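You operate a simulated robot arm through the tools that you are given. There is no shell and no other tool. Be economical: measure what you need, move in short steps, check, and stop when the job is done.

You run a simulated robot arm. Do the job below in one go: nothing can be reset, and whatever is moved stays where it is left.

## Task
Pour milk into the steel jug up to 250 ML and whisk it frothy.
Fine: within 30 ML; carton back, balloon whisk in the crock.

It is judged by the outcome, as a careful person would: the job done as asked, and still so three seconds after it is handed in. It fails if anything else is knocked over, pushed out of place, dropped, spilled or broken.

## Robot
A 6-joint arm with a two-finger parallel gripper, fixed in place. Base frame: the origin is at the foot of the arm, x ahead of it, y to its left, z up; the work surface is at about z = 0.91. Units: m, degrees, N and s.
With the tool pointing down near the work surface it reaches from about 0.46 to 0.86 m from the base axis. Its first joint turns from -115.0 to 115.0 degrees. Payload 4.2 kg.
The TCP is the grasp point between the finger pads, 0.023 m short of the fingertips. In the tool frame z runs along the fingers and y along their closing line. The gripper opens to 0.094 m. The fingers are 0.038 m wide and 0.01 m thick; the gripper's body (0.054 by 0.096 m) begins 0.039 m behind the TCP.
Orientation is that of the tool frame in the base frame, as a unit quaternion [w, x, y, z]. With the fingers straight down and closing along the base's y, the tool's x points along the base's -x, its y along +y and its z along -z.

## Interface
- The arm moves only by the tool drive_tool. Its argument "moves" is a list of rows, each an object (a shift or turn left out is 0, a gripper value left out holds the last) with "dp": the shift along the tool's x, y, z in units of 40 mm (1.0 is 40 mm), a list of three; "angular": the turn, a rotation vector about the tool's x, y, z in units of 6 degrees (1.0 is 6 degrees), a list of three. In form: [{"dp": [x, y, z], "angular": [wx, wy, wz]}, ...]. A call has 1 to 12 rows; each row shifts and turns the commanded pose from where the row before left it, along the tool's axes as they then stand. "claw" is the gripper command, from -1 (fully open) to 1 (shut), values between in proportion, set as the call begins (left out, the last holds). A call with a number of a shift or a turn outside -1 to 1 is refused whole. Each row takes 0.2 s and may step no farther than 0.05 m and 8.6 degrees from the row before; otherwise, or with a gripper value out of range, the whole call is refused. A pose out of reach is approached as far as the arm can. The call stops where the force on the tool passes 40 N (or 10 N more than at its start, if that is more) or the arm is blocked; 0.2 s more then pass. The fingers move at their own pace (about 0.108 m/s each) and stop on an object; they squeeze with about 36 N. The grip force told is the motor's: it shows also when the fingers shut on nothing. Time passes only in rows, and 0.2 s behind the last, so rows that do not move let the fingers close. The reply holds the time, the measured pose of the TCP, the force on the tool along the base axes, the opening and the grip force, in the units named above and with some noise.
- Cameras (640 x 400 px; columns grow to the right, rows downward): "scene" is fixed at [0.0558, 0.5106, 1.7951]; the picture's right is [-0.63, -0.78, 0.00], its down [-0.43, 0.34, -0.84] and it looks along [0.65, -0.52, -0.55] (base axes); focal length 330 px, centre (320, 200). "wrist" rides on the gripper at [-0.039, 0, -0.044] in the tool frame; the picture's right is [0.00, -1.00, 0.00], its down [0.97, 0.00, -0.24] and it looks along [0.24, 0.00, 0.97] (tool axes); focal length 218 px, centre (320, 200).
- camera(camera): a new picture of that camera. It takes no simulated time.
- slide_trunk(by): slides the trunk up (or, below 0, down) by that many m; the arm rides with it, the base frame stays. It gives what a move gives, with no picture.
- measure_at(camera, pixels): there is no depth. For up to 12 entries [column, row, z] of the newest picture of that camera ("zoom" is the newest enlarged one), the place [x, y] in the base frame at which the ray of that pixel passes the height z, good to about 0.003 m, but the place of the scene camera against the robot may be out by one fixed shift of up to 0.018 m in any direction. It takes no simulated time.
- inspect(camera, box): a new picture of the part [left, top, right, bottom] of that camera's present view, enlarged. It takes no simulated time.
- hand_in(): hands the job in; it is judged then, once.

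Keep the steps short. Do not move on a guess: measure, check each grasp and each placing, and mend mistakes. In all there are 80 turns and 54 pictures (those below and enlarged ones count). Leave the gripper open and the arm clear of the work at the hand-in unless told otherwise, and finish with a single line.

The tools are called after "Call:" as a command line: name --argument value ..., lists and objects as JSON in quotes. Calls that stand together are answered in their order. drive_tool: Moves the arm, as the interface text tells. Its arguments: {"type":"object","properties":{"moves":{"type":"array","items":{"type":"object","properties":{"dp":{"type":"array","items":{"type":"number"}},"angular":{"type":"array","items":{"type":"number"}}}}},"claw":{"type":"number"}},"required":["moves"]} The other tools are called the same way: slide_trunk (by) slides the trunk up or down; camera (camera) takes a picture; measure_at (camera, pixels) gives the place at which the rays of pixels pass given heights; inspect (camera, box) takes an enlarged picture of a part of a camera's view; hand_in () hands the job in.

At the start:

```text
time_s: 0.0
position: [0.5808, -0.1651, 1.4429]
tool_rot: [0.0, 0.0, 1.0, 0.0]
ft_force: [-0.2, 0.1, 0.2]
grip_width: 0.0941
finger_force: 0.1
trunk travel left (down, up): [-0.85, 0.14]
```

scene: 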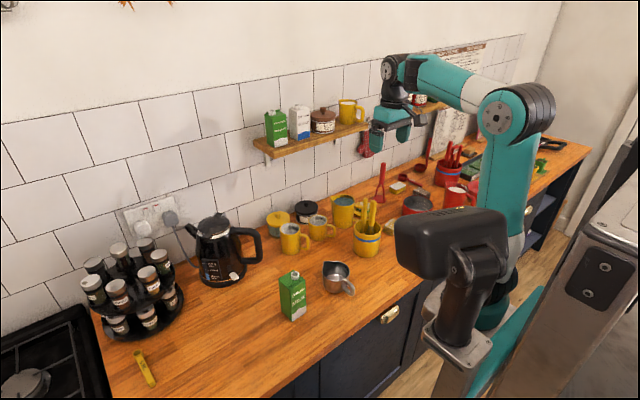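
wrist: 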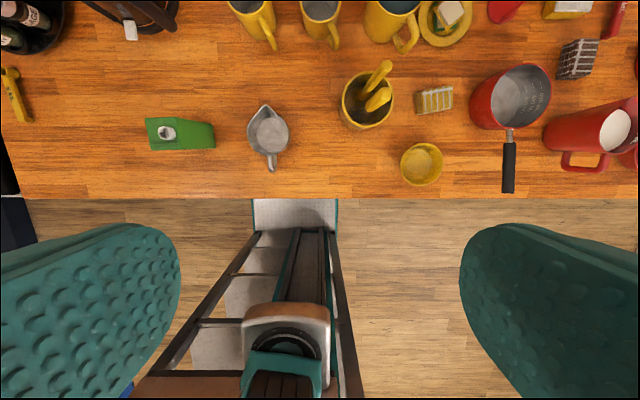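

I see a green milk carton near scene (293,297), a steel jug near (338,278), and a yellow crock with utensils near (367,235). There is also a red crock farther off, and a red whisk-like tool near (380,185). I'll enlarge these to identify them.

Call:
inspect --camera "scene" --box '[260, 180, 420, 330]'

Call:
inspect --camera "scene" --box '[350, 120, 500, 220]'

Call:
inspect --camera "wrist" --box '[130, 60, 450, 210]'

```text
2.67 times, centred on (340, 255) of scene
```

zoom: 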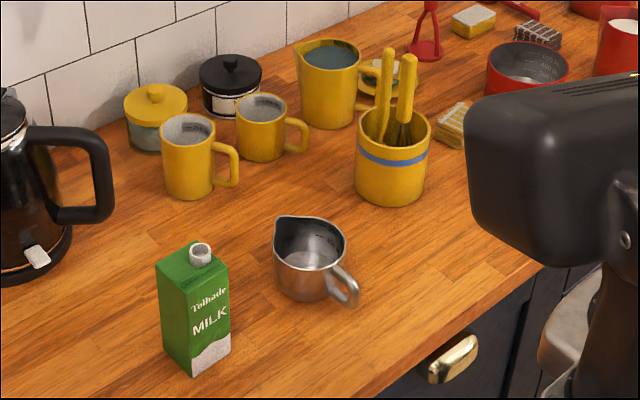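

```text
4.00 times, centred on (425, 170) of scene
```

zoom: 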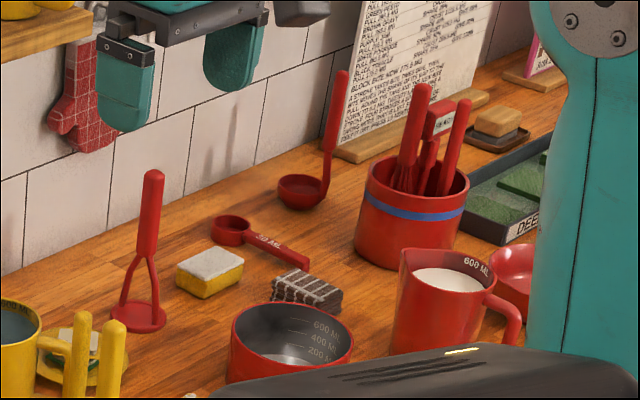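

```text
2.00 times, centred on (290, 135) of wrist
```

zoom: 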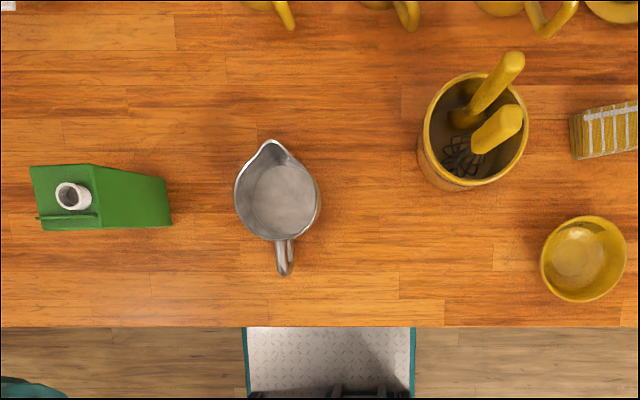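

I'll measure rough positions of the carton cap, jug and crock from the wrist view at a few assumed heights.

Call:
measure_at --camera "wrist" --pixels '[[213, 120, 0.91], [215, 148, 0.91], [167, 133, 1.11], [265, 133, 0.91], [268, 132, 0.99], [272, 168, 0.97], [263, 107, 0.99], [365, 102, 1.03], [380, 68, 1.15], [382, 97, 1.15]]'

Call:
measure_at --camera "scene" --pixels '[[310, 273, 1.11], [310, 243, 1.11], [293, 320, 0.91], [318, 313, 0.91], [301, 308, 0.91], [336, 297, 0.91], [337, 270, 0.99], [388, 198, 1.15], [402, 201, 1.15], [366, 256, 0.91]]'

```text
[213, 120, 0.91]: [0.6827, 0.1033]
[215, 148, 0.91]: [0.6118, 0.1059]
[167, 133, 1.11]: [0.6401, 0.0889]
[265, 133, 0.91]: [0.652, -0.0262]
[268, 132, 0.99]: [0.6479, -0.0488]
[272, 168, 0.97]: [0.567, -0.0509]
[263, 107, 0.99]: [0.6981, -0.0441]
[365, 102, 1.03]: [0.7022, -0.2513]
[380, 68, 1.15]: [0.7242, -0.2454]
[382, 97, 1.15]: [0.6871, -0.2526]
```

```text
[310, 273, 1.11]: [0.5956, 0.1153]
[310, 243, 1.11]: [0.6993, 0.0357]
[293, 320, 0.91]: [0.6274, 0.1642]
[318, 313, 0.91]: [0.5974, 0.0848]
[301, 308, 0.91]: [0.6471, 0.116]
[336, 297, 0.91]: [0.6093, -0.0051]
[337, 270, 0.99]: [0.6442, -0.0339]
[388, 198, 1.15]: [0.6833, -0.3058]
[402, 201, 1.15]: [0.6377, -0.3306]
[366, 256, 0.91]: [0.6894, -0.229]
```

I'll bring the wrist camera lower over the carton and jug, still well above everything, for a closer look.

Call:
drive_tool --moves '[{"dp": [-0.42, 0.83, 0.7]}, {"dp": [-0.42, 0.83, 0.7]}, {"dp": [-0.42, 0.83, 0.7]}, {"dp": [-0.42, 0.83, 0.7]}, {"dp": [-0.42, 0.83, 0.7]}, {"dp": [-0.42, 0.83, 0.7]}, {}]' --claw -1

Call:
camera --camera "wrist"

```text
time_s: 1.6
position: [0.6819, 0.0337, 1.2746]
tool_rot: [0.001, -0.001, 1.0, -0.001]
ft_force: [0.0, 0.0, -0.7]
grip_width: 0.094
finger_force: 0.1
trunk travel left (down, up): [-0.85, 0.14]
```

```text
48 pictures are left
```

wrist: 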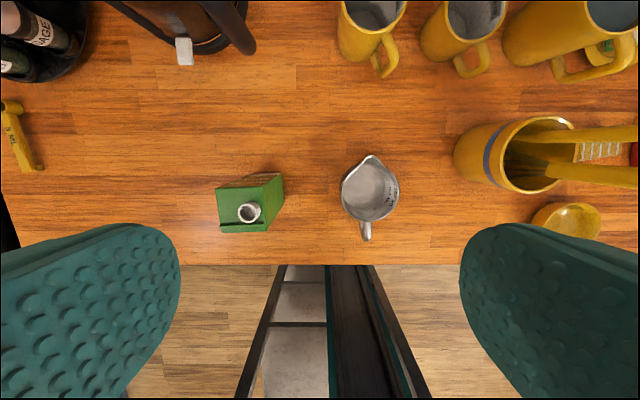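

Now the carton is at (250,202) and the jug at (369,192). I'll enlarge both.

Call:
inspect --camera "wrist" --box '[200, 145, 420, 255]'

Call:
inspect --camera "wrist" --box '[440, 100, 640, 225]'

Call:
inspect --camera "scene" --box '[270, 250, 370, 325]'

```text
2.91 times, centred on (310, 200) of wrist
```

zoom: 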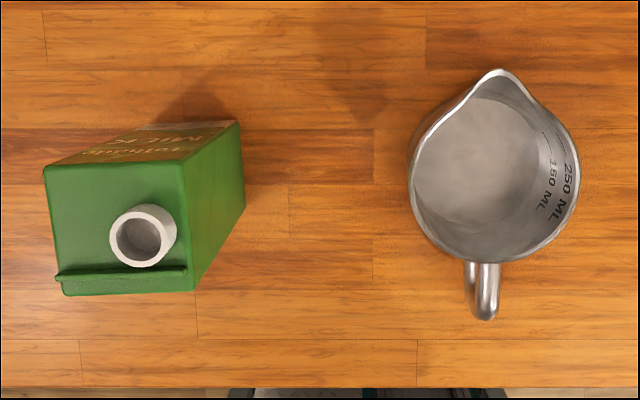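

```text
3.20 times, centred on (540, 162) of wrist
```

zoom: 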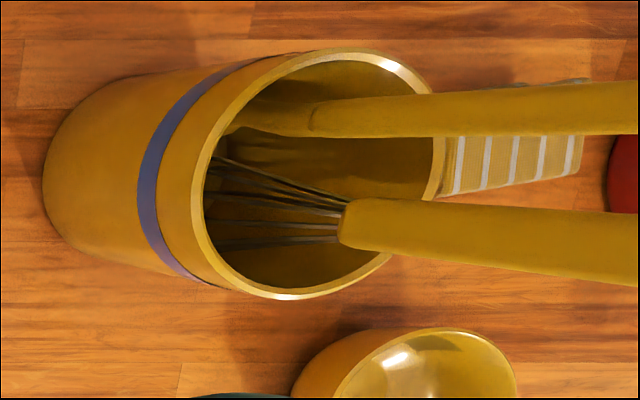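

```text
5.33 times, centred on (320, 288) of scene
```

zoom: 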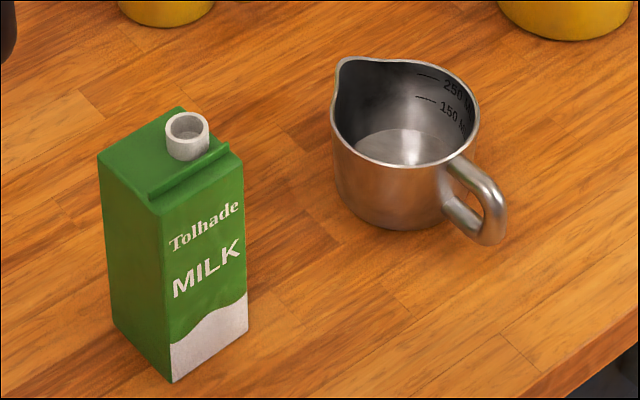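

The jug's marks read 150 ML and 250 ML. The carton has an open spout on the jug side. I'll measure the carton's corners, the spout and the jug at several heights from the wrist view, and the matching scene pixels.

Call:
measure_at --camera "wrist" --pixels '[[284, 186, 0.91], [284, 216, 0.91], [215.5, 202.5, 1.03], [265, 200, 1.03], [221.5, 247, 1.03], [267, 245, 1.03], [249.5, 226.5, 1.05], [369, 175, 0.91], [369.5, 200, 0.98], [370.5, 168.5, 0.98], [366.5, 255, 0.97], [341, 200, 0.98]]'

Call:
measure_at --camera "scene" --pixels '[[297.5, 321.5, 0.91], [309, 311.5, 0.91], [288.5, 311.5, 0.91], [285.5, 274.5, 1.03], [297.5, 285, 1.03], [308, 278, 1.03], [297.5, 270, 1.03], [299, 272, 1.05], [331, 290, 0.91], [335, 263, 0.98], [323, 260, 0.98], [357, 267, 0.98]]'

```text
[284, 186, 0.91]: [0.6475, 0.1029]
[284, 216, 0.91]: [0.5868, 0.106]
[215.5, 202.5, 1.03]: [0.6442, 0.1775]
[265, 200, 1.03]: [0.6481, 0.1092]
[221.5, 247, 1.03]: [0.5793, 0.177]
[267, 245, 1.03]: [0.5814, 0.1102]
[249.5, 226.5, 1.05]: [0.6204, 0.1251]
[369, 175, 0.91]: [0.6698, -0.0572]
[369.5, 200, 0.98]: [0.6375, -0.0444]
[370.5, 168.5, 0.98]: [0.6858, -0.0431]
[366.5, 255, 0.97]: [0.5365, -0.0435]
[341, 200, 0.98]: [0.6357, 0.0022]
```

```text
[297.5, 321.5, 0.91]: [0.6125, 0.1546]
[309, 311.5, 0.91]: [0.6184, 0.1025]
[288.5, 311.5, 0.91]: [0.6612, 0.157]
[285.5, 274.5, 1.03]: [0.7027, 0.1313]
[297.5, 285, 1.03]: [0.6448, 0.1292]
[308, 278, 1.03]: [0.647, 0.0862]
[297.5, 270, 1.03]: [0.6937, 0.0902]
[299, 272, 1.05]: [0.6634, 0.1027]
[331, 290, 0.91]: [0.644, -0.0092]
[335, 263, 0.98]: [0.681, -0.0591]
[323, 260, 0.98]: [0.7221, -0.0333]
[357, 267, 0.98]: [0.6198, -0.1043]
```

I mapped the zoom pixels wrongly in the rows, so I'm repeating the measurement with correct pixels.

Call:
measure_at --camera "wrist" --pixels '[[284, 173, 0.91], [284, 202.4, 0.91], [215.5, 188.5, 1.055], [265, 186.5, 1.055], [221, 232, 1.055], [266.5, 231, 1.055], [248.8, 212.7, 1.07], [369, 186, 0.91], [369.5, 192, 0.98], [371, 155.5, 0.98], [366, 241, 0.97], [341, 191, 0.98]]'

Call:
measure_at --camera "scene" --pixels '[[292.2, 322, 0.91], [306.5, 312, 0.91], [281, 311, 0.91], [278.4, 279.6, 1.055], [290.4, 290.3, 1.055], [305.6, 281, 1.055], [294, 270.7, 1.055], [295, 273.4, 1.07], [334, 293, 0.91], [323.8, 262, 0.98], [349.6, 274, 0.98], [353.8, 294, 0.95]]'

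```text
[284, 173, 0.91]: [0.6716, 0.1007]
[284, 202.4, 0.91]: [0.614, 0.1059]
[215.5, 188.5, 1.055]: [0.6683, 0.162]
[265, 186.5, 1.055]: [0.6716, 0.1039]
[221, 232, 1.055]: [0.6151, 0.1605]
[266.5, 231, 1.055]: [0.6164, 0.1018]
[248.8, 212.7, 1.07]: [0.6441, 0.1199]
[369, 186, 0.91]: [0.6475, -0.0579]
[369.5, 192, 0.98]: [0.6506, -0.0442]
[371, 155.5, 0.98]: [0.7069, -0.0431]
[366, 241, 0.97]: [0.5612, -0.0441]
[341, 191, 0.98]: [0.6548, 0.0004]
```

```text
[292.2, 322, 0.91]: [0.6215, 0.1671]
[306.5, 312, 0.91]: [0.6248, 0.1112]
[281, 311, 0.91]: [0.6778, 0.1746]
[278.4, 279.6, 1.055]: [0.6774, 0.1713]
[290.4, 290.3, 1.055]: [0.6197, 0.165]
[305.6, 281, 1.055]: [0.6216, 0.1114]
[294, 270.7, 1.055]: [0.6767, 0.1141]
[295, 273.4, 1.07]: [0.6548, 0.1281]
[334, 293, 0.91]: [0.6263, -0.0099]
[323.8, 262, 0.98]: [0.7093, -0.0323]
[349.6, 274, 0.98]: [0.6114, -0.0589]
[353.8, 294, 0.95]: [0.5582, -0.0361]
```

The two cameras now agree:
- **Carton:** x 0.615–0.672, y 0.103–0.161, top at about z 1.055. Its spout is near (0.644, 0.120).
- **Jug:** rim centre near (0.651, -0.044), rim at about z 0.98.
- **Scene camera:** offset by about (+0.007, +0.008).

I'll grasp the carton from the front with a horizontal tool, so a roll about the tool axis pours toward the jug. First I'll turn the tool toward +x while high up.

Call:
drive_tool --moves '[{"angular": [0, -1, 0]}, {"angular": [0, -1, 0]}, {"angular": [0, -1, 0]}, {"angular": [0, -1, 0]}, {"angular": [0, -1, 0]}, {"angular": [0, -1, 0]}, {"angular": [0, -1, 0]}, {"angular": [0, -1, 0]}, {"angular": [0, -1, 0]}, {"angular": [0, -1, 0]}]'

```text
time_s: 3.8
position: [0.6811, 0.0352, 1.2758]
tool_rot: [0.501, 0.001, 0.865, 0.0]
ft_force: [-0.4, 1.0, -0.4]
grip_width: 0.094
finger_force: 0.0
trunk travel left (down, up): [-0.85, 0.14]
```

The turn tracks well. I'll finish it to horizontal and take a picture to see the arm's shape.

Call:
drive_tool --moves '[{"angular": [0, -1, 0]}, {"angular": [0, -1, 0]}, {"angular": [0, -1, 0]}, {"angular": [0, -1, 0]}, {"angular": [0, -1, 0]}, {"dp": [0, 0.8, -0.9]}, {"dp": [0, 0.8, -0.9]}, {"dp": [0, 0.8, -0.9]}, {"dp": [0, 0, -0.9]}, {"dp": [0, 0, -0.9]}]'

Call:
camera --camera "scene"

```text
time_s: 6.0
position: [0.5602, 0.1514, 1.3338]
tool_rot: [0.699, -0.001, 0.716, 0.002]
ft_force: [0.6, 0.4, -1.3]
grip_width: 0.0938
finger_force: 0.2
out of reach, approached as far as the arm can: row 6, 7, 8, 9, 10
trunk travel left (down, up): [-0.85, 0.14]
```

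```text
44 pictures are left
```

scene: 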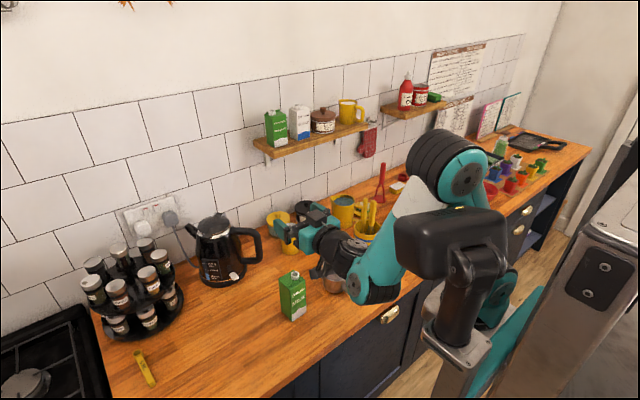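

Horizontal works, but the arm can't fold back closer than x≈0.56 here. Instead I'll straddle the carton from above with the tool horizontal. Next I'll move to about (0.643, 0.132, 1.2).

Call:
drive_tool --moves '[{"dp": [0.0, -0.3, 1.0]}, {"dp": [0.5, -0.2, 0.9]}, {"dp": [0.9, 0, 0]}, {"dp": [0.9, 0, 0]}, {}]'

```text
time_s: 7.2
position: [0.6507, 0.1384, 1.255]
tool_rot: [0.703, 0.0, 0.711, 0.0]
ft_force: [-0.3, -0.1, -0.8]
grip_width: 0.094
finger_force: 0.0
out of reach, approached as far as the arm can: row 4
trunk travel left (down, up): [-0.85, 0.14]
```

Going lower is out of reach with the trunk this high. I'll center on the carton, then lower the trunk by 0.14 m, which keeps the fingers above the carton top.

Call:
drive_tool --moves '[{"dp": [0, -0.15, -0.18]}, {}]'

Call:
slide_trunk --by -0.14

Call:
camera --camera "wrist"

Call:
camera --camera "scene"

```text
time_s: 7.8
position: [0.65, 0.137, 1.2614]
tool_rot: [0.705, 0.0, 0.709, 0.0]
ft_force: [0.2, 0.4, -0.4]
grip_width: 0.0939
finger_force: 0.1
out of reach, approached as far as the arm can: row 1
trunk travel left (down, up): [-0.85, 0.14]
```

```text
time_s: 9.5
position: [0.6497, 0.1367, 1.1213]
tool_rot: [0.704, 0.0, 0.71, 0.0]
ft_force: [0.0, -0.2, -0.4]
grip_width: 0.094
finger_force: 0.1
trunk travel left (down, up): [-0.71, 0.28]
```

```text
43 pictures are left
```

wrist: 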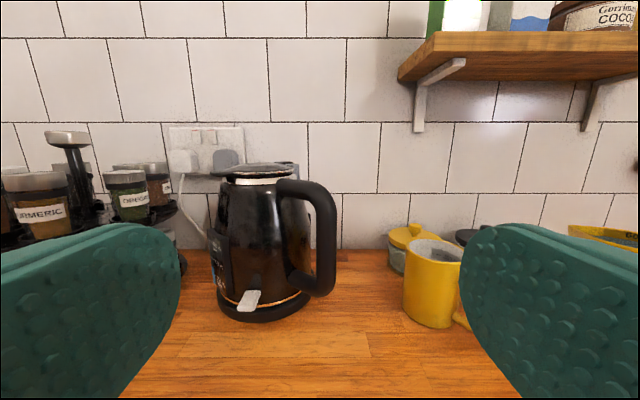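

```text
42 pictures are left
```

scene: 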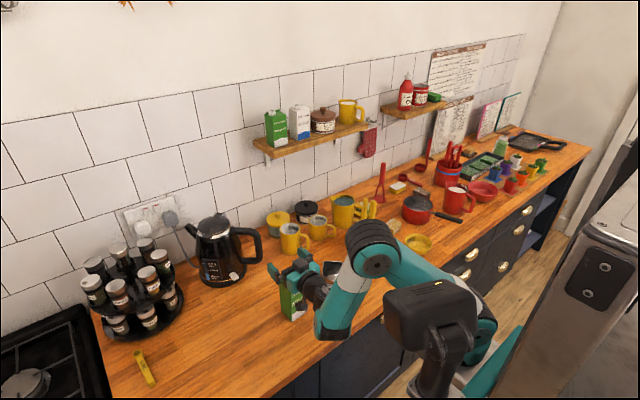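

The gripper now sits above the carton. I'll nudge about 5 mm in -y to center it and check that it responds.

Call:
drive_tool --moves '[{"dp": [-0.1, -0.12, 0.0]}, {}]'

Call:
inspect --camera "scene" --box '[240, 210, 400, 350]'

```text
time_s: 10.1
position: [0.649, 0.1313, 1.1256]
tool_rot: [0.704, 0.0, 0.71, 0.0]
ft_force: [0.1, -0.9, -0.9]
grip_width: 0.0939
finger_force: 0.0
trunk travel left (down, up): [-0.71, 0.28]
```

```text
2.86 times, centred on (320, 280) of scene
```

zoom: 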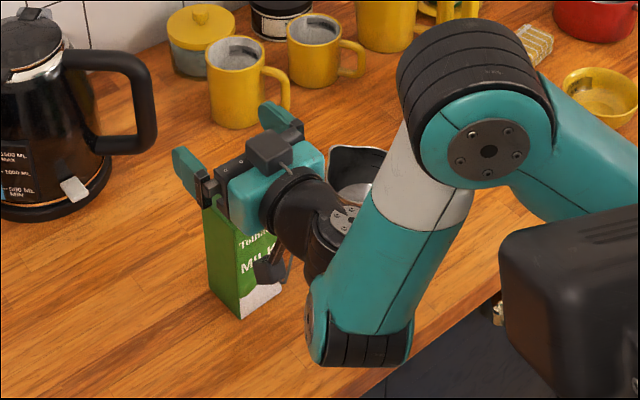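

Before lowering further I need the clearance of the forearm end, at zoom (365,365), over the counter edge.

Call:
measure_at --camera "zoom" --pixels '[[365, 365, 1.1], [365, 365, 1.05], [365, 365, 1.0], [365, 365, 0.95], [310, 330, 1.1], [310, 330, 1.05], [310, 330, 1.0], [410, 350, 1.05], [268, 275, 1.05], [268, 275, 1.1]]'

```text
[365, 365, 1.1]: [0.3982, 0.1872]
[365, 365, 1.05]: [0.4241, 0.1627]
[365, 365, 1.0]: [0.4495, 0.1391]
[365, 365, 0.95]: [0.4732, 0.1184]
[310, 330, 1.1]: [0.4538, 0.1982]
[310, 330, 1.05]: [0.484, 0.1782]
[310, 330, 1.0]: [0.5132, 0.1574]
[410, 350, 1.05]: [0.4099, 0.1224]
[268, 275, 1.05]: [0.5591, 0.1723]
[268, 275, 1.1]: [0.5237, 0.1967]
```

The forearm end would be close to the counter if the tool stays perfectly level. I'll pitch the tool about 15° nose-down, which lifts the wrist. The pads stay flat on the carton's side faces.

Call:
drive_tool --moves '[{"angular": [0, 0.85, 0]}, {"angular": [0, 0.85, 0]}, {"angular": [0, 0.8, 0]}, {"dp": [0.04, 0.0, -0.14]}, {}]'

```text
time_s: 11.3
position: [0.6432, 0.1314, 1.1251]
tool_rot: [0.605, 0.0, 0.796, 0.001]
ft_force: [-0.2, -0.2, -0.1]
grip_width: 0.0939
finger_force: 0.0
trunk travel left (down, up): [-0.71, 0.28]
```

Pose is good: (0.643, 0.131, 1.125), pitch 15.5°. Now I'll go straight down 0.11 m with the fingers straddling the carton.

Call:
drive_tool --moves '[{"dp": [0.53, 0, 0.147]}, {"dp": [0.53, 0, 0.147]}, {"dp": [0.53, 0, 0.147]}, {"dp": [0.53, 0, 0.147]}, {"dp": [0.53, 0, 0.147]}, {}]'

Call:
inspect --camera "scene" --box '[240, 210, 400, 350]'

```text
time_s: 12.7
position: [0.6437, 0.1319, 1.0139]
tool_rot: [0.606, 0.0, 0.796, 0.001]
ft_force: [-1.0, 0.8, 0.0]
grip_width: 0.0942
finger_force: 0.1
trunk travel left (down, up): [-0.71, 0.28]
```

```text
2.86 times, centred on (320, 280) of scene
```

zoom: 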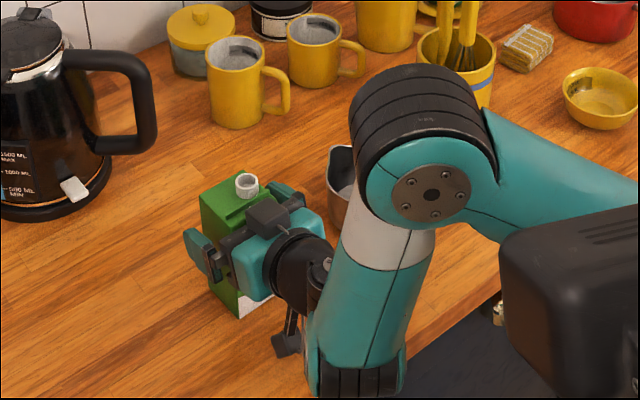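

The fingers straddle the carton and there is no contact force. I'll close on it now.

Call:
drive_tool --moves '[{}, {}, {}, {}]' --claw 1

```text
time_s: 13.7
position: [0.6451, 0.1321, 1.0149]
tool_rot: [0.606, 0.0, 0.795, 0.0]
ft_force: [-0.1, 1.6, 0.0]
grip_width: 0.06
finger_force: 35.9
trunk travel left (down, up): [-0.71, 0.28]
```

The grip holds at 0.060 m, matching the carton. I'll lift it 0.09 m and read the weight.

Call:
drive_tool --moves '[{"dp": [-0.36, 0, -0.1]}, {"dp": [-0.6, 0, -0.167]}, {"dp": [-0.6, 0, -0.167]}, {"dp": [-0.6, 0, -0.167]}, {}, {}, {}]'

Call:
drive_tool --moves '[{}, {}]'

Call:
inspect --camera "scene" --box '[240, 210, 400, 350]'

```text
time_s: 15.3
position: [0.6437, 0.1311, 1.1043]
tool_rot: [0.605, 0.0, 0.796, 0.0]
ft_force: [-0.6, -0.4, -4.1]
grip_width: 0.06
finger_force: 36.0
trunk travel left (down, up): [-0.71, 0.28]
```

```text
time_s: 15.9
position: [0.6449, 0.1319, 1.1055]
tool_rot: [0.605, 0.0, 0.796, 0.0]
ft_force: [0.4, 0.7, -3.5]
grip_width: 0.06
finger_force: 36.1
trunk travel left (down, up): [-0.71, 0.28]
```

```text
2.86 times, centred on (320, 280) of scene
```

zoom: 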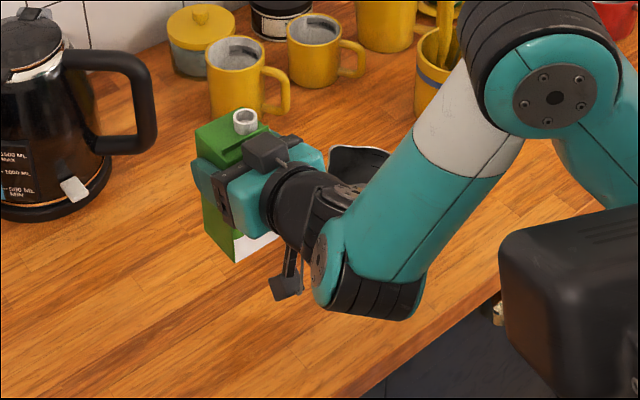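

The held weight is about 3.8 N, roughly 0.39 kg, so there is plenty of milk. I'll carry the carton slowly to (0.65, 0.03, 1.125) beside and above the jug, still upright.

Call:
drive_tool --moves '[{"dp": [-0.5, 0, -0.1]}, {"dp": [0, -0.5, 0.05]}, {"dp": [0, -0.6, 0.05]}, {"dp": [0, -0.6, 0.05]}, {"dp": [0, -0.5, 0]}, {"dp": [0, -0.35, 0]}, {}, {}]'

Call:
drive_tool --moves '[{}, {}]'

```text
time_s: 17.7
position: [0.6517, 0.029, 1.1235]
tool_rot: [0.606, 0.0, 0.795, 0.0]
ft_force: [0.8, -0.9, -3.9]
grip_width: 0.0599
finger_force: 36.0
trunk travel left (down, up): [-0.71, 0.28]
```

```text
time_s: 18.3
position: [0.652, 0.0295, 1.1225]
tool_rot: [0.606, 0.001, 0.796, 0.0]
ft_force: [-0.4, 0.6, -3.7]
grip_width: 0.0599
finger_force: 35.6
trunk travel left (down, up): [-0.71, 0.28]
```

Stable, at about 3.8 N. I'll tilt 36° about the base x axis toward the jug and look.

Call:
drive_tool --moves '[{"angular": [-0.267, 0, 0.964]}, {"angular": [-0.267, 0, 0.964]}, {"angular": [-0.267, 0, 0.964]}, {"angular": [-0.267, 0, 0.964]}, {"angular": [-0.267, 0, 0.964]}, {"angular": [-0.267, 0, 0.964]}, {}]'

Call:
inspect --camera "scene" --box '[260, 220, 400, 310]'

```text
time_s: 19.9
position: [0.6517, 0.0294, 1.1232]
tool_rot: [0.576, 0.187, 0.757, 0.247]
ft_force: [0.3, 0.1, -3.6]
grip_width: 0.0599
finger_force: 36.1
trunk travel left (down, up): [-0.71, 0.28]
```

```text
4.44 times, centred on (330, 265) of scene
```

zoom: 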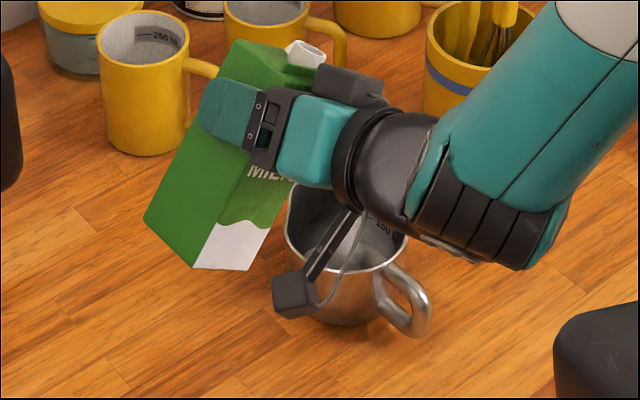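

The spout is over the jug at a 36° tilt with no flow yet. I'll lower 0.033 m and tilt another 12°.

Call:
drive_tool --moves '[{"dp": [0.32, -0.24, 0.09]}, {"dp": [0.32, -0.24, 0.09]}, {"angular": [-0.267, 0, 0.964]}, {"angular": [-0.267, 0, 0.964]}, {}, {}]'

Call:
inspect --camera "scene" --box '[260, 220, 400, 310]'

```text
time_s: 21.3
position: [0.6516, 0.0297, 1.0903]
tool_rot: [0.552, 0.247, 0.727, 0.325]
ft_force: [-1.1, 0.5, -3.5]
grip_width: 0.0598
finger_force: 36.1
trunk travel left (down, up): [-0.71, 0.28]
```

```text
4.44 times, centred on (330, 265) of scene
```

zoom: 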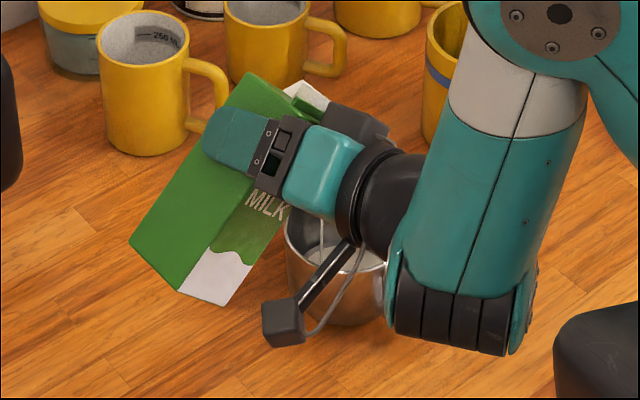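

There may be a thin stream at zoom (322,235), so I'll look closer.

Call:
inspect --camera "scene" --box '[315, 255, 360, 295]'

Call:
camera --camera "wrist"

```text
10.00 times, centred on (338, 275) of scene
```

zoom: 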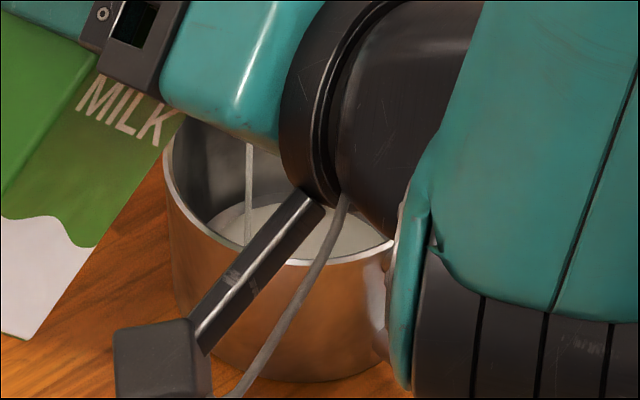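

```text
35 pictures are left
```

wrist: 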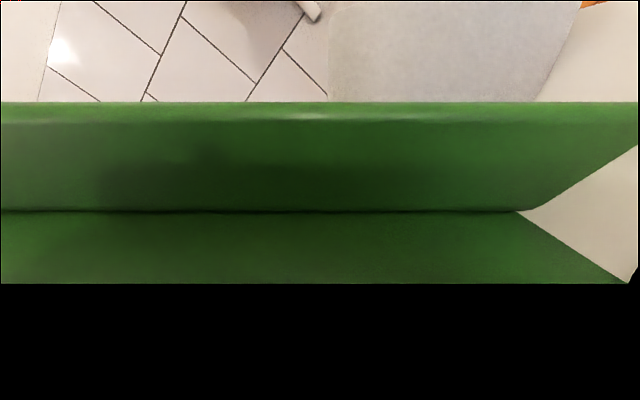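

A thin stream is falling straight into the jug. I'll hold this tilt for 1 s and check again.

Call:
drive_tool --moves '[{}, {}, {}, {}]'

Call:
inspect --camera "scene" --box '[315, 255, 360, 295]'

```text
time_s: 22.3
position: [0.6509, 0.0299, 1.0907]
tool_rot: [0.553, 0.246, 0.727, 0.324]
ft_force: [-1.6, 0.3, -3.4]
grip_width: 0.0597
finger_force: 36.5
trunk travel left (down, up): [-0.71, 0.28]
```

```text
10.00 times, centred on (338, 275) of scene
```

zoom: 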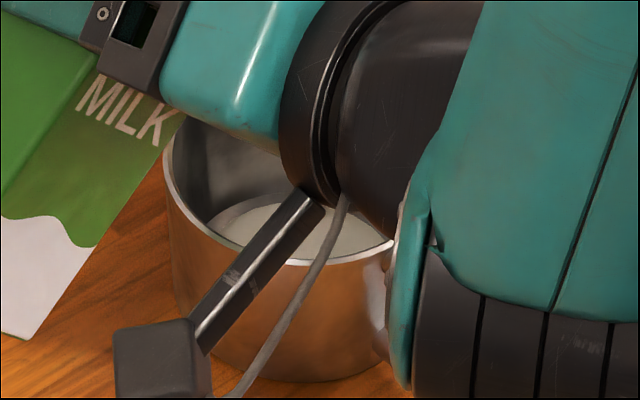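

The flow has stopped at this tilt, so the pour follows tilt in steps. I'll add 12° more, settle, and read the weight.

Call:
drive_tool --moves '[{"angular": [-0.134, 0, 0.482]}, {"angular": [-0.134, 0, 0.482]}, {"angular": [-0.134, 0, 0.482]}, {"angular": [-0.134, 0, 0.482]}, {}, {}, {}, {}]'

Call:
drive_tool --moves '[{}, {}]'

Call:
inspect --camera "scene" --box '[315, 255, 360, 295]'

```text
time_s: 24.1
position: [0.6563, 0.0317, 1.0933]
tool_rot: [0.523, 0.303, 0.69, 0.397]
ft_force: [-0.1, -0.1, -3.3]
grip_width: 0.0598
finger_force: 36.2
out of reach, approached as far as the arm can: row 2, 4
trunk travel left (down, up): [-0.71, 0.28]
```

```text
time_s: 24.7
position: [0.6563, 0.0316, 1.0938]
tool_rot: [0.523, 0.303, 0.69, 0.398]
ft_force: [-0.2, -0.3, -3.7]
grip_width: 0.06
finger_force: 35.9
trunk travel left (down, up): [-0.71, 0.28]
```

```text
10.00 times, centred on (338, 275) of scene
```

zoom: 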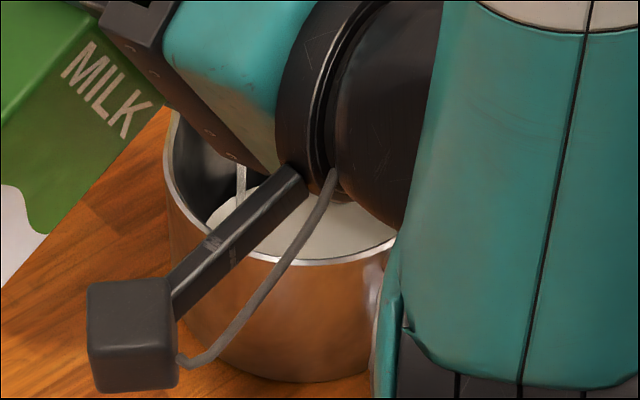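

The stream is still flowing, and the milk level in the jug has risen visibly. The arm is near a fold limit, but x is fine at 0.656. I'll hold 1 s more.

Call:
drive_tool --moves '[{}, {}, {}, {}, {}]'

Call:
inspect --camera "scene" --box '[315, 255, 360, 295]'

```text
time_s: 25.9
position: [0.6569, 0.0303, 1.0936]
tool_rot: [0.523, 0.303, 0.691, 0.397]
ft_force: [0.1, 0.2, -3.5]
grip_width: 0.06
finger_force: 36.3
trunk travel left (down, up): [-0.71, 0.28]
```

```text
10.00 times, centred on (338, 275) of scene
```

zoom: 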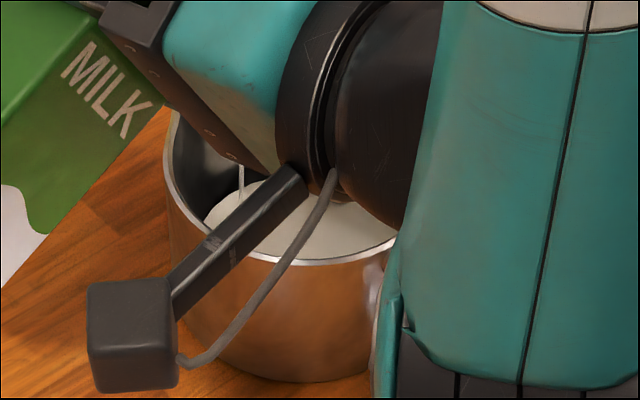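

A thin trickle remains. To read the marks and unfold the arm, I'll tilt back 36°, then move up and aside.

Call:
drive_tool --moves '[{"angular": [0.267, 0, -0.964]}, {"angular": [0.267, 0, -0.964]}, {"angular": [0.267, 0, -0.964]}, {"angular": [0.267, 0, -0.964]}, {"angular": [0.267, 0, -0.964]}, {"angular": [0.267, 0, -0.964]}, {}, {"dp": [-0.2, 0.77, -0.055]}, {"dp": [-0.2, 0.77, -0.055]}, {"dp": [-0.2, 0.77, -0.055]}, {"dp": [-0.2, 0.77, -0.055]}, {}]'

Call:
inspect --camera "scene" --box '[310, 250, 366, 300]'

```text
time_s: 28.5
position: [0.6567, 0.1308, 1.1724]
tool_rot: [0.592, 0.126, 0.778, 0.165]
ft_force: [0.0, 0.6, -2.6]
grip_width: 0.0598
finger_force: 35.6
trunk travel left (down, up): [-0.71, 0.28]
```

```text
8.00 times, centred on (338, 275) of scene
```

zoom: 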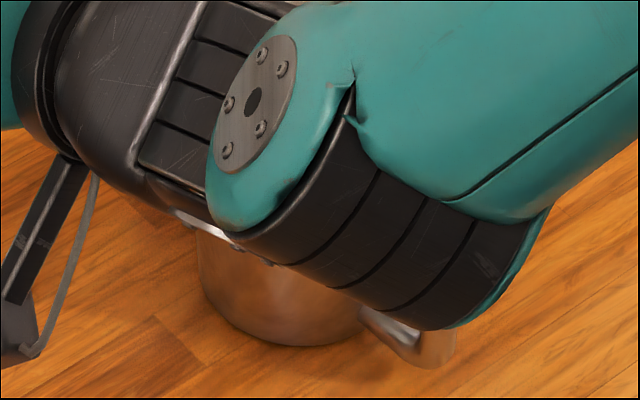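

The arm blocks the line of sight. I'll lower the trunk 0.08 m, which I need anyway, and move +y.

Call:
slide_trunk --by -0.08

Call:
drive_tool --moves '[{"dp": [0.27, 0.68, 0.07]}, {"dp": [0.27, 0.68, 0.07]}, {"dp": [0.27, 0.68, 0.07]}, {}]'

Call:
inspect --camera "scene" --box '[310, 250, 366, 300]'

```text
time_s: 29.6
position: [0.6564, 0.13, 1.093]
tool_rot: [0.592, 0.127, 0.778, 0.165]
ft_force: [-0.1, 0.3, -2.6]
grip_width: 0.0596
finger_force: 35.9
trunk travel left (down, up): [-0.63, 0.36]
```

```text
time_s: 30.6
position: [0.6563, 0.2176, 1.0958]
tool_rot: [0.593, 0.127, 0.778, 0.165]
ft_force: [-0.7, 0.1, -3.9]
grip_width: 0.0598
finger_force: 36.1
trunk travel left (down, up): [-0.63, 0.36]
```

```text
8.00 times, centred on (338, 275) of scene
```

zoom: 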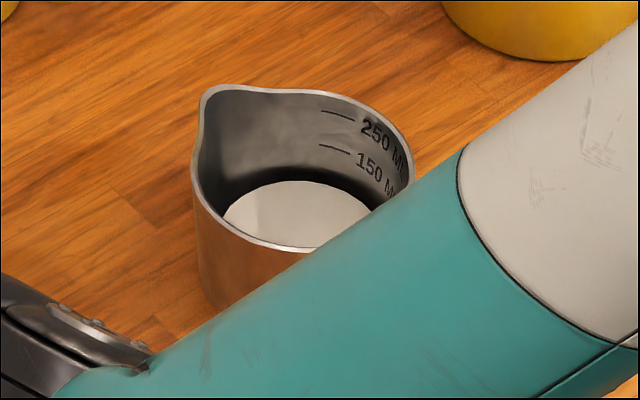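

Reading the marks: the 150 ML line is at row 148, the 250 line at 115 and the far edge of the milk at about 186. That makes roughly 40 ML so far. I'll go back over the jug and tilt further.

Call:
drive_tool --moves '[{"dp": [-0.13, -0.33, -0.033]}, {"dp": [-0.26, -0.66, -0.067]}, {"dp": [-0.26, -0.66, -0.067]}, {"dp": [-0.26, -0.66, -0.067]}, {"dp": [-0.26, -0.66, -0.067]}, {"dp": [-0.26, -0.66, -0.067]}, {"dp": [-0.2, -0.5, -0.05]}, {"dp": [-0.08, -0.2, -0.02]}, {}]'

Call:
drive_tool --moves '[{"angular": [-0.267, 0, 0.964]}, {"angular": [-0.267, 0, 0.964]}, {"angular": [-0.267, 0, 0.964]}, {"angular": [-0.267, 0, 0.964]}, {}]'

```text
time_s: 32.6
position: [0.6575, 0.0316, 1.0898]
tool_rot: [0.593, 0.125, 0.778, 0.166]
ft_force: [-0.1, 0.7, -3.4]
grip_width: 0.0601
finger_force: 35.5
trunk travel left (down, up): [-0.63, 0.36]
```

```text
time_s: 33.8
position: [0.6575, 0.0311, 1.09]
tool_rot: [0.553, 0.246, 0.727, 0.324]
ft_force: [0.3, 0.9, -4.1]
grip_width: 0.06
finger_force: 35.7
trunk travel left (down, up): [-0.63, 0.36]
```

At 48° the pose tracks well with no reach limit now. I'll tilt on to 72° and hold about 1.2 s.

Call:
drive_tool --moves '[{"angular": [-0.267, 0, 0.964]}, {"angular": [-0.267, 0, 0.964]}, {"angular": [-0.2, 0, 0.723]}, {"angular": [-0.2, 0, 0.723]}, {"angular": [-0.134, 0, 0.482]}, {}, {}, {}, {}]'

Call:
inspect --camera "scene" --box '[310, 250, 366, 300]'

```text
time_s: 35.8
position: [0.6575, 0.0307, 1.0896]
tool_rot: [0.491, 0.356, 0.643, 0.468]
ft_force: [-0.3, 0.4, -4.5]
grip_width: 0.0599
finger_force: 36.1
trunk travel left (down, up): [-0.63, 0.36]
```

```text
8.00 times, centred on (338, 275) of scene
```

zoom: 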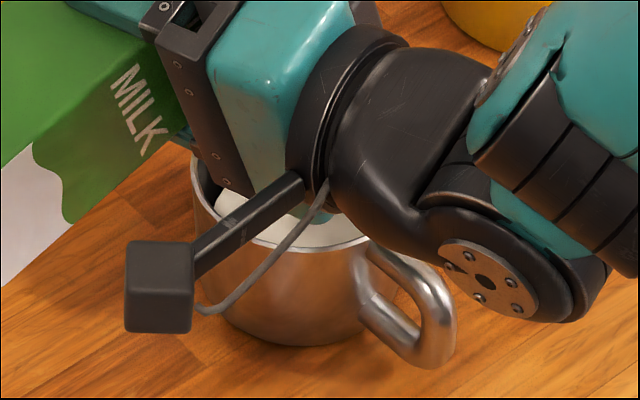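

The tilt is 72° and milk is visible at (232,200) behind the bracket. I'll hold another 1.2 s and look closer.

Call:
drive_tool --moves '[{}, {}, {}, {}, {}]'

Call:
inspect --camera "scene" --box '[318, 262, 350, 286]'

```text
time_s: 37.0
position: [0.6574, 0.0313, 1.0908]
tool_rot: [0.49, 0.356, 0.644, 0.468]
ft_force: [0.4, -0.1, -3.1]
grip_width: 0.0598
finger_force: 36.0
trunk travel left (down, up): [-0.63, 0.36]
```

```text
16.00 times, centred on (334, 274) of scene
```

zoom: 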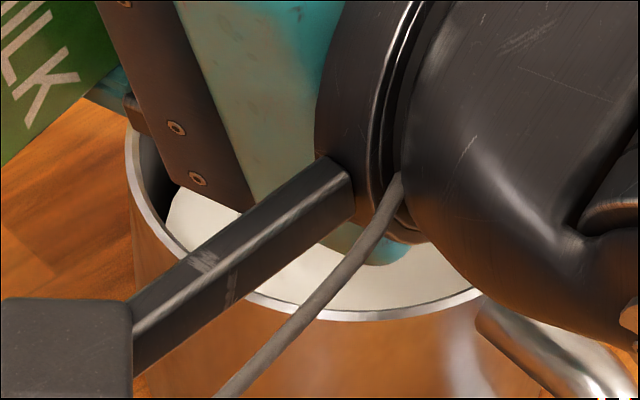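

I can't judge the level well past the wrist. By the carton's geometry 72° should give about 130 ML, so going to 76° is still safe. I'll hold there, then back off to read the marks.

Call:
drive_tool --moves '[{"angular": [-0.178, 0, 0.643]}, {}, {}, {}, {}, {}, {}, {}, {}]'

Call:
inspect --camera "scene" --box '[318, 262, 350, 286]'

```text
time_s: 39.0
position: [0.6568, 0.031, 1.0901]
tool_rot: [0.478, 0.372, 0.627, 0.49]
ft_force: [0.5, 0.0, -3.0]
grip_width: 0.0599
finger_force: 36.3
trunk travel left (down, up): [-0.63, 0.36]
```

```text
16.00 times, centred on (334, 274) of scene
```

zoom: 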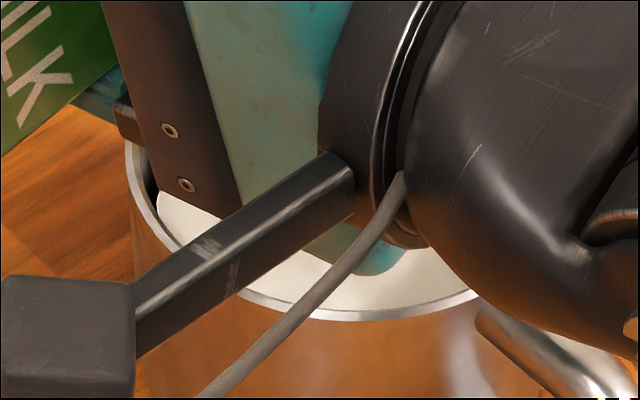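

The level is rising, and the force reads about 3.0 N. I'll tilt back to 40° and move aside to read the marks.

Call:
drive_tool --moves '[{"angular": [0.267, 0, -0.964]}, {"angular": [0.267, 0, -0.964]}, {"angular": [0.267, 0, -0.964]}, {"angular": [0.267, 0, -0.964]}, {"angular": [0.267, 0, -0.964]}, {"angular": [0.267, 0, -0.964]}, {"dp": [0.4, 0.5, 0.11]}, {"dp": [0.65, 0.8, 0.18]}, {"dp": [0.65, 0.8, 0.18]}, {"dp": [0.65, 0.8, 0.18]}, {"dp": [0.4, 0.5, 0.11]}, {}]'

Call:
inspect --camera "scene" --box '[310, 250, 366, 300]'

```text
time_s: 41.6
position: [0.6573, 0.209, 1.0897]
tool_rot: [0.569, 0.207, 0.748, 0.273]
ft_force: [-0.7, -0.2, -2.0]
grip_width: 0.0598
finger_force: 36.1
trunk travel left (down, up): [-0.63, 0.36]
```

```text
8.00 times, centred on (338, 275) of scene
```

zoom: 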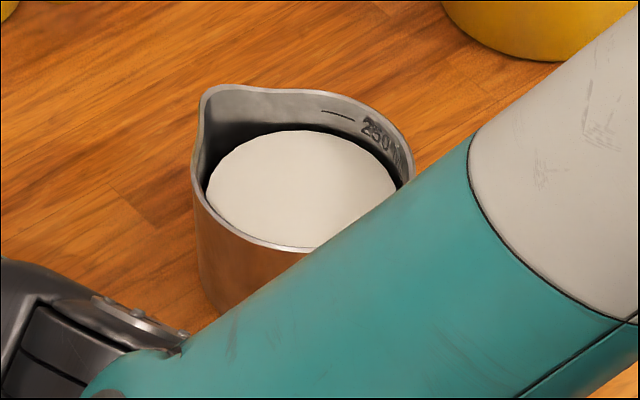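

Zooming in on the mark against the level.

Call:
inspect --camera "scene" --box '[328, 259, 352, 277]'

```text
16.00 times, centred on (340, 268) of scene
```

zoom: 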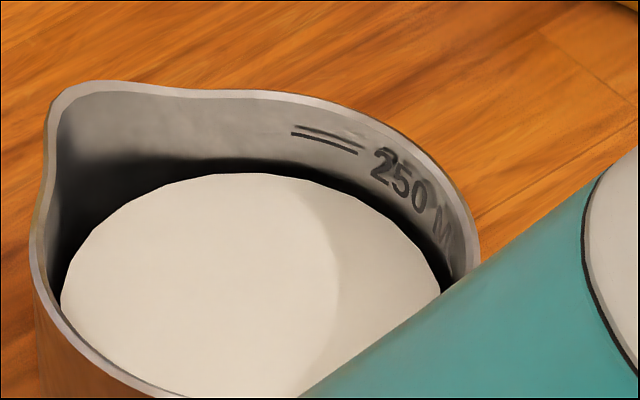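

The level is about 43 px (16x) under the 250 line, so about 185–195 ML, matching the geometric model. Returning to 80° should bring it to about 245. I'll go back over the jug first.

Call:
drive_tool --moves '[{"dp": [-0.4, -0.5, -0.11]}, {"dp": [-0.65, -0.8, -0.18]}, {"dp": [-0.65, -0.8, -0.18]}, {"dp": [-0.65, -0.8, -0.18]}, {"dp": [-0.4, -0.5, -0.11]}, {}, {"angular": [-0.267, 0, 0.964]}, {"angular": [-0.267, 0, 0.964]}, {"angular": [-0.267, 0, 0.964]}, {"angular": [-0.267, 0, 0.964]}]'

Call:
drive_tool --moves '[{"angular": [-0.267, 0, 0.964]}, {"angular": [-0.267, 0, 0.964]}, {"angular": [-0.178, 0, 0.643]}, {}, {}, {}, {}, {}, {}]'

Call:
inspect --camera "scene" --box '[318, 262, 350, 286]'

```text
time_s: 43.8
position: [0.6575, 0.0309, 1.0898]
tool_rot: [0.513, 0.321, 0.674, 0.424]
ft_force: [-0.3, -0.7, -2.9]
grip_width: 0.06
finger_force: 36.0
trunk travel left (down, up): [-0.63, 0.36]
```

```text
time_s: 45.8
position: [0.6576, 0.0306, 1.0918]
tool_rot: [0.463, 0.389, 0.61, 0.512]
ft_force: [0.2, 0.6, -3.1]
grip_width: 0.0599
finger_force: 35.9
trunk travel left (down, up): [-0.63, 0.36]
```

```text
16.00 times, centred on (334, 274) of scene
```

zoom: 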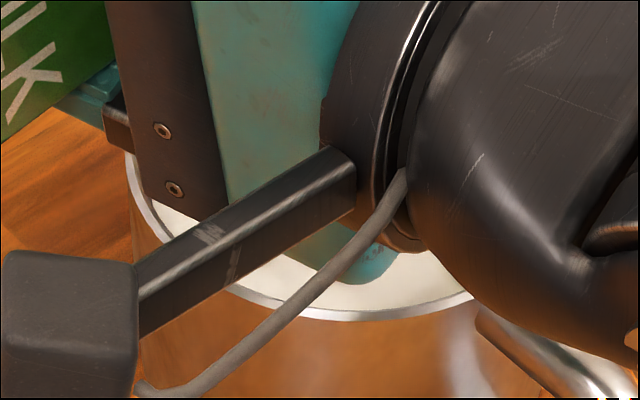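

I'll hold 0.8 s more for the flow to settle, then tilt back and move aside for the reading.

Call:
drive_tool --moves '[{}, {}, {}]'

Call:
drive_tool --moves '[{"angular": [0.267, 0, -0.964]}, {"angular": [0.267, 0, -0.964]}, {"angular": [0.267, 0, -0.964]}, {"angular": [0.267, 0, -0.964]}, {"angular": [0.267, 0, -0.964]}, {"angular": [0.267, 0, -0.964]}, {"angular": [0.178, 0, -0.643]}, {"dp": [0.5, 0.6, 0.14]}, {"dp": [0.65, 0.8, 0.18]}, {"dp": [0.65, 0.8, 0.18]}, {"dp": [0.65, 0.8, 0.18]}, {"dp": [0.3, 0.4, 0.08]}]'

Call:
inspect --camera "scene" --box '[310, 250, 366, 300]'

Call:
inspect --camera "scene" --box '[328, 259, 352, 277]'

```text
time_s: 46.6
position: [0.6562, 0.0314, 1.0904]
tool_rot: [0.464, 0.388, 0.609, 0.513]
ft_force: [-0.1, -0.2, -3.9]
grip_width: 0.0598
finger_force: 35.9
trunk travel left (down, up): [-0.63, 0.36]
```

```text
time_s: 49.2
position: [0.6564, 0.2078, 1.0906]
tool_rot: [0.569, 0.207, 0.748, 0.272]
ft_force: [-0.6, -0.1, -3.5]
grip_width: 0.0601
finger_force: 35.9
trunk travel left (down, up): [-0.63, 0.36]
```

```text
8.00 times, centred on (338, 275) of scene
```

zoom: 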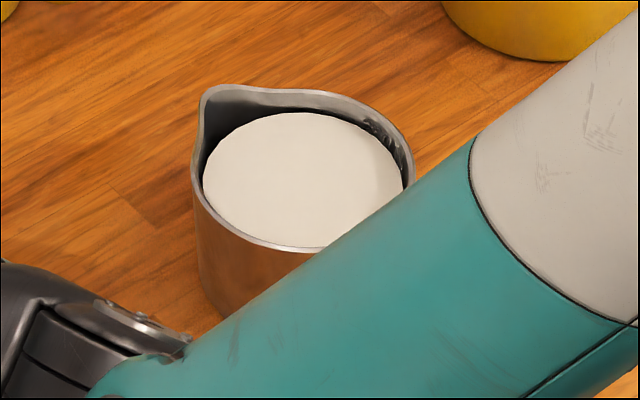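

```text
16.00 times, centred on (340, 268) of scene
```

zoom: 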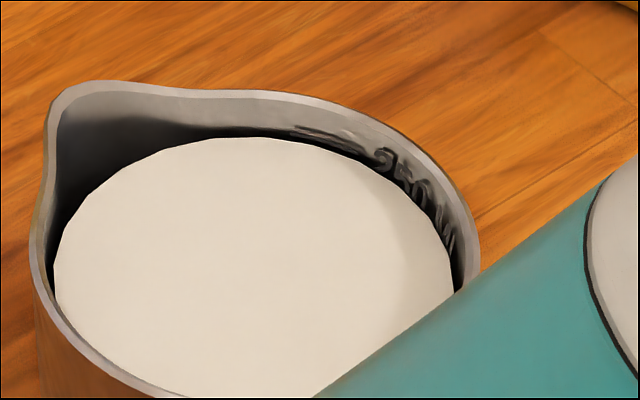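

The milk's far edge is now practically at the 250 line, about 240–250 ML, so the pour is done. I'll bring the carton upright again and over its original spot.

Call:
drive_tool --moves '[{"angular": [0.267, 0, -0.964]}, {"angular": [0.267, 0, -0.964]}, {"angular": [0.267, 0, -0.964]}, {"angular": [0.267, 0, -0.964]}, {"angular": [0.267, 0, -0.964]}, {"angular": [0.267, 0, -0.964]}, {"angular": [0.178, 0, -0.643]}, {"dp": [0.02, -0.6, -0.1]}, {"dp": [0.03, -0.7, -0.1]}, {"dp": [0.03, -0.58, -0.09]}, {}, {}]'

```text
time_s: 51.8
position: [0.645, 0.1329, 1.0904]
tool_rot: [0.605, 0.0, 0.796, 0.0]
ft_force: [-0.5, -0.4, -3.0]
grip_width: 0.06
finger_force: 35.9
trunk travel left (down, up): [-0.63, 0.36]
```

Upright over the original spot. I'll lower it gently.

Call:
drive_tool --moves '[{"dp": [0.5, 0, 0.14]}, {"dp": [0.5, 0, 0.14]}, {"dp": [0.4, 0, 0.11]}, {"dp": [0.2, 0, 0.055]}, {"dp": [0.12, 0, 0.033]}, {}, {"dp": [0.06, 0, 0.016]}, {}]'

```text
time_s: 53.6
position: [0.6456, 0.1334, 1.0159]
tool_rot: [0.605, 0.0, 0.796, 0.0]
ft_force: [-0.4, -0.9, -4.2]
grip_width: 0.0597
finger_force: 36.4
trunk travel left (down, up): [-0.63, 0.36]
```

Not touching yet, since the force is still the full weight. I'll lower 1 to 2 mm more.

Call:
drive_tool --moves '[{"dp": [0.03, 0, 0.008]}, {"dp": [0.02, 0, 0.005]}, {}, {}]'

```text
time_s: 54.6
position: [0.6456, 0.1323, 1.0153]
tool_rot: [0.607, 0.0, 0.795, 0.001]
ft_force: [-0.7, -2.2, 13.6]
grip_width: 0.0597
finger_force: 36.0
trunk travel left (down, up): [-0.63, 0.36]
```

It's on the counter, pressing at about 14 N. I'll relieve a hair and open.

Call:
drive_tool --moves '[{"dp": [-0.025, 0, -0.006]}, {}]'

Call:
drive_tool --moves '[{}, {}, {}]' --claw -1

```text
time_s: 55.2
position: [0.645, 0.133, 1.0151]
tool_rot: [0.606, -0.001, 0.795, 0.001]
ft_force: [4.8, -2.3, 10.7]
grip_width: 0.0597
finger_force: 36.7
trunk travel left (down, up): [-0.63, 0.36]
```

```text
time_s: 56.0
position: [0.6453, 0.1343, 1.014]
tool_rot: [0.605, 0.0, 0.796, 0.001]
ft_force: [-0.2, 0.0, 0.1]
grip_width: 0.0939
finger_force: 0.0
trunk travel left (down, up): [-0.63, 0.36]
```

Released. I'll rise straight up 0.14 m and then look.

Call:
drive_tool --moves '[{"dp": [-0.6, 0, -0.167]}, {"dp": [-0.72, 0, -0.2]}, {"dp": [-0.72, 0, -0.2]}, {"dp": [-0.72, 0, -0.2]}, {"dp": [-0.72, 0, -0.2]}, {}]'

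Call:
slide_trunk --by 0.22

```text
time_s: 57.4
position: [0.6462, 0.1342, 1.1612]
tool_rot: [0.606, 0.0, 0.796, 0.0]
ft_force: [-0.4, -0.7, -0.4]
grip_width: 0.094
finger_force: 0.0
trunk travel left (down, up): [-0.63, 0.36]
```

```text
time_s: 59.8
position: [0.6449, 0.1338, 1.3794]
tool_rot: [0.606, 0.001, 0.796, 0.0]
ft_force: [-0.2, 0.4, 0.9]
grip_width: 0.0938
finger_force: 0.0
trunk travel left (down, up): [-0.85, 0.14]
```

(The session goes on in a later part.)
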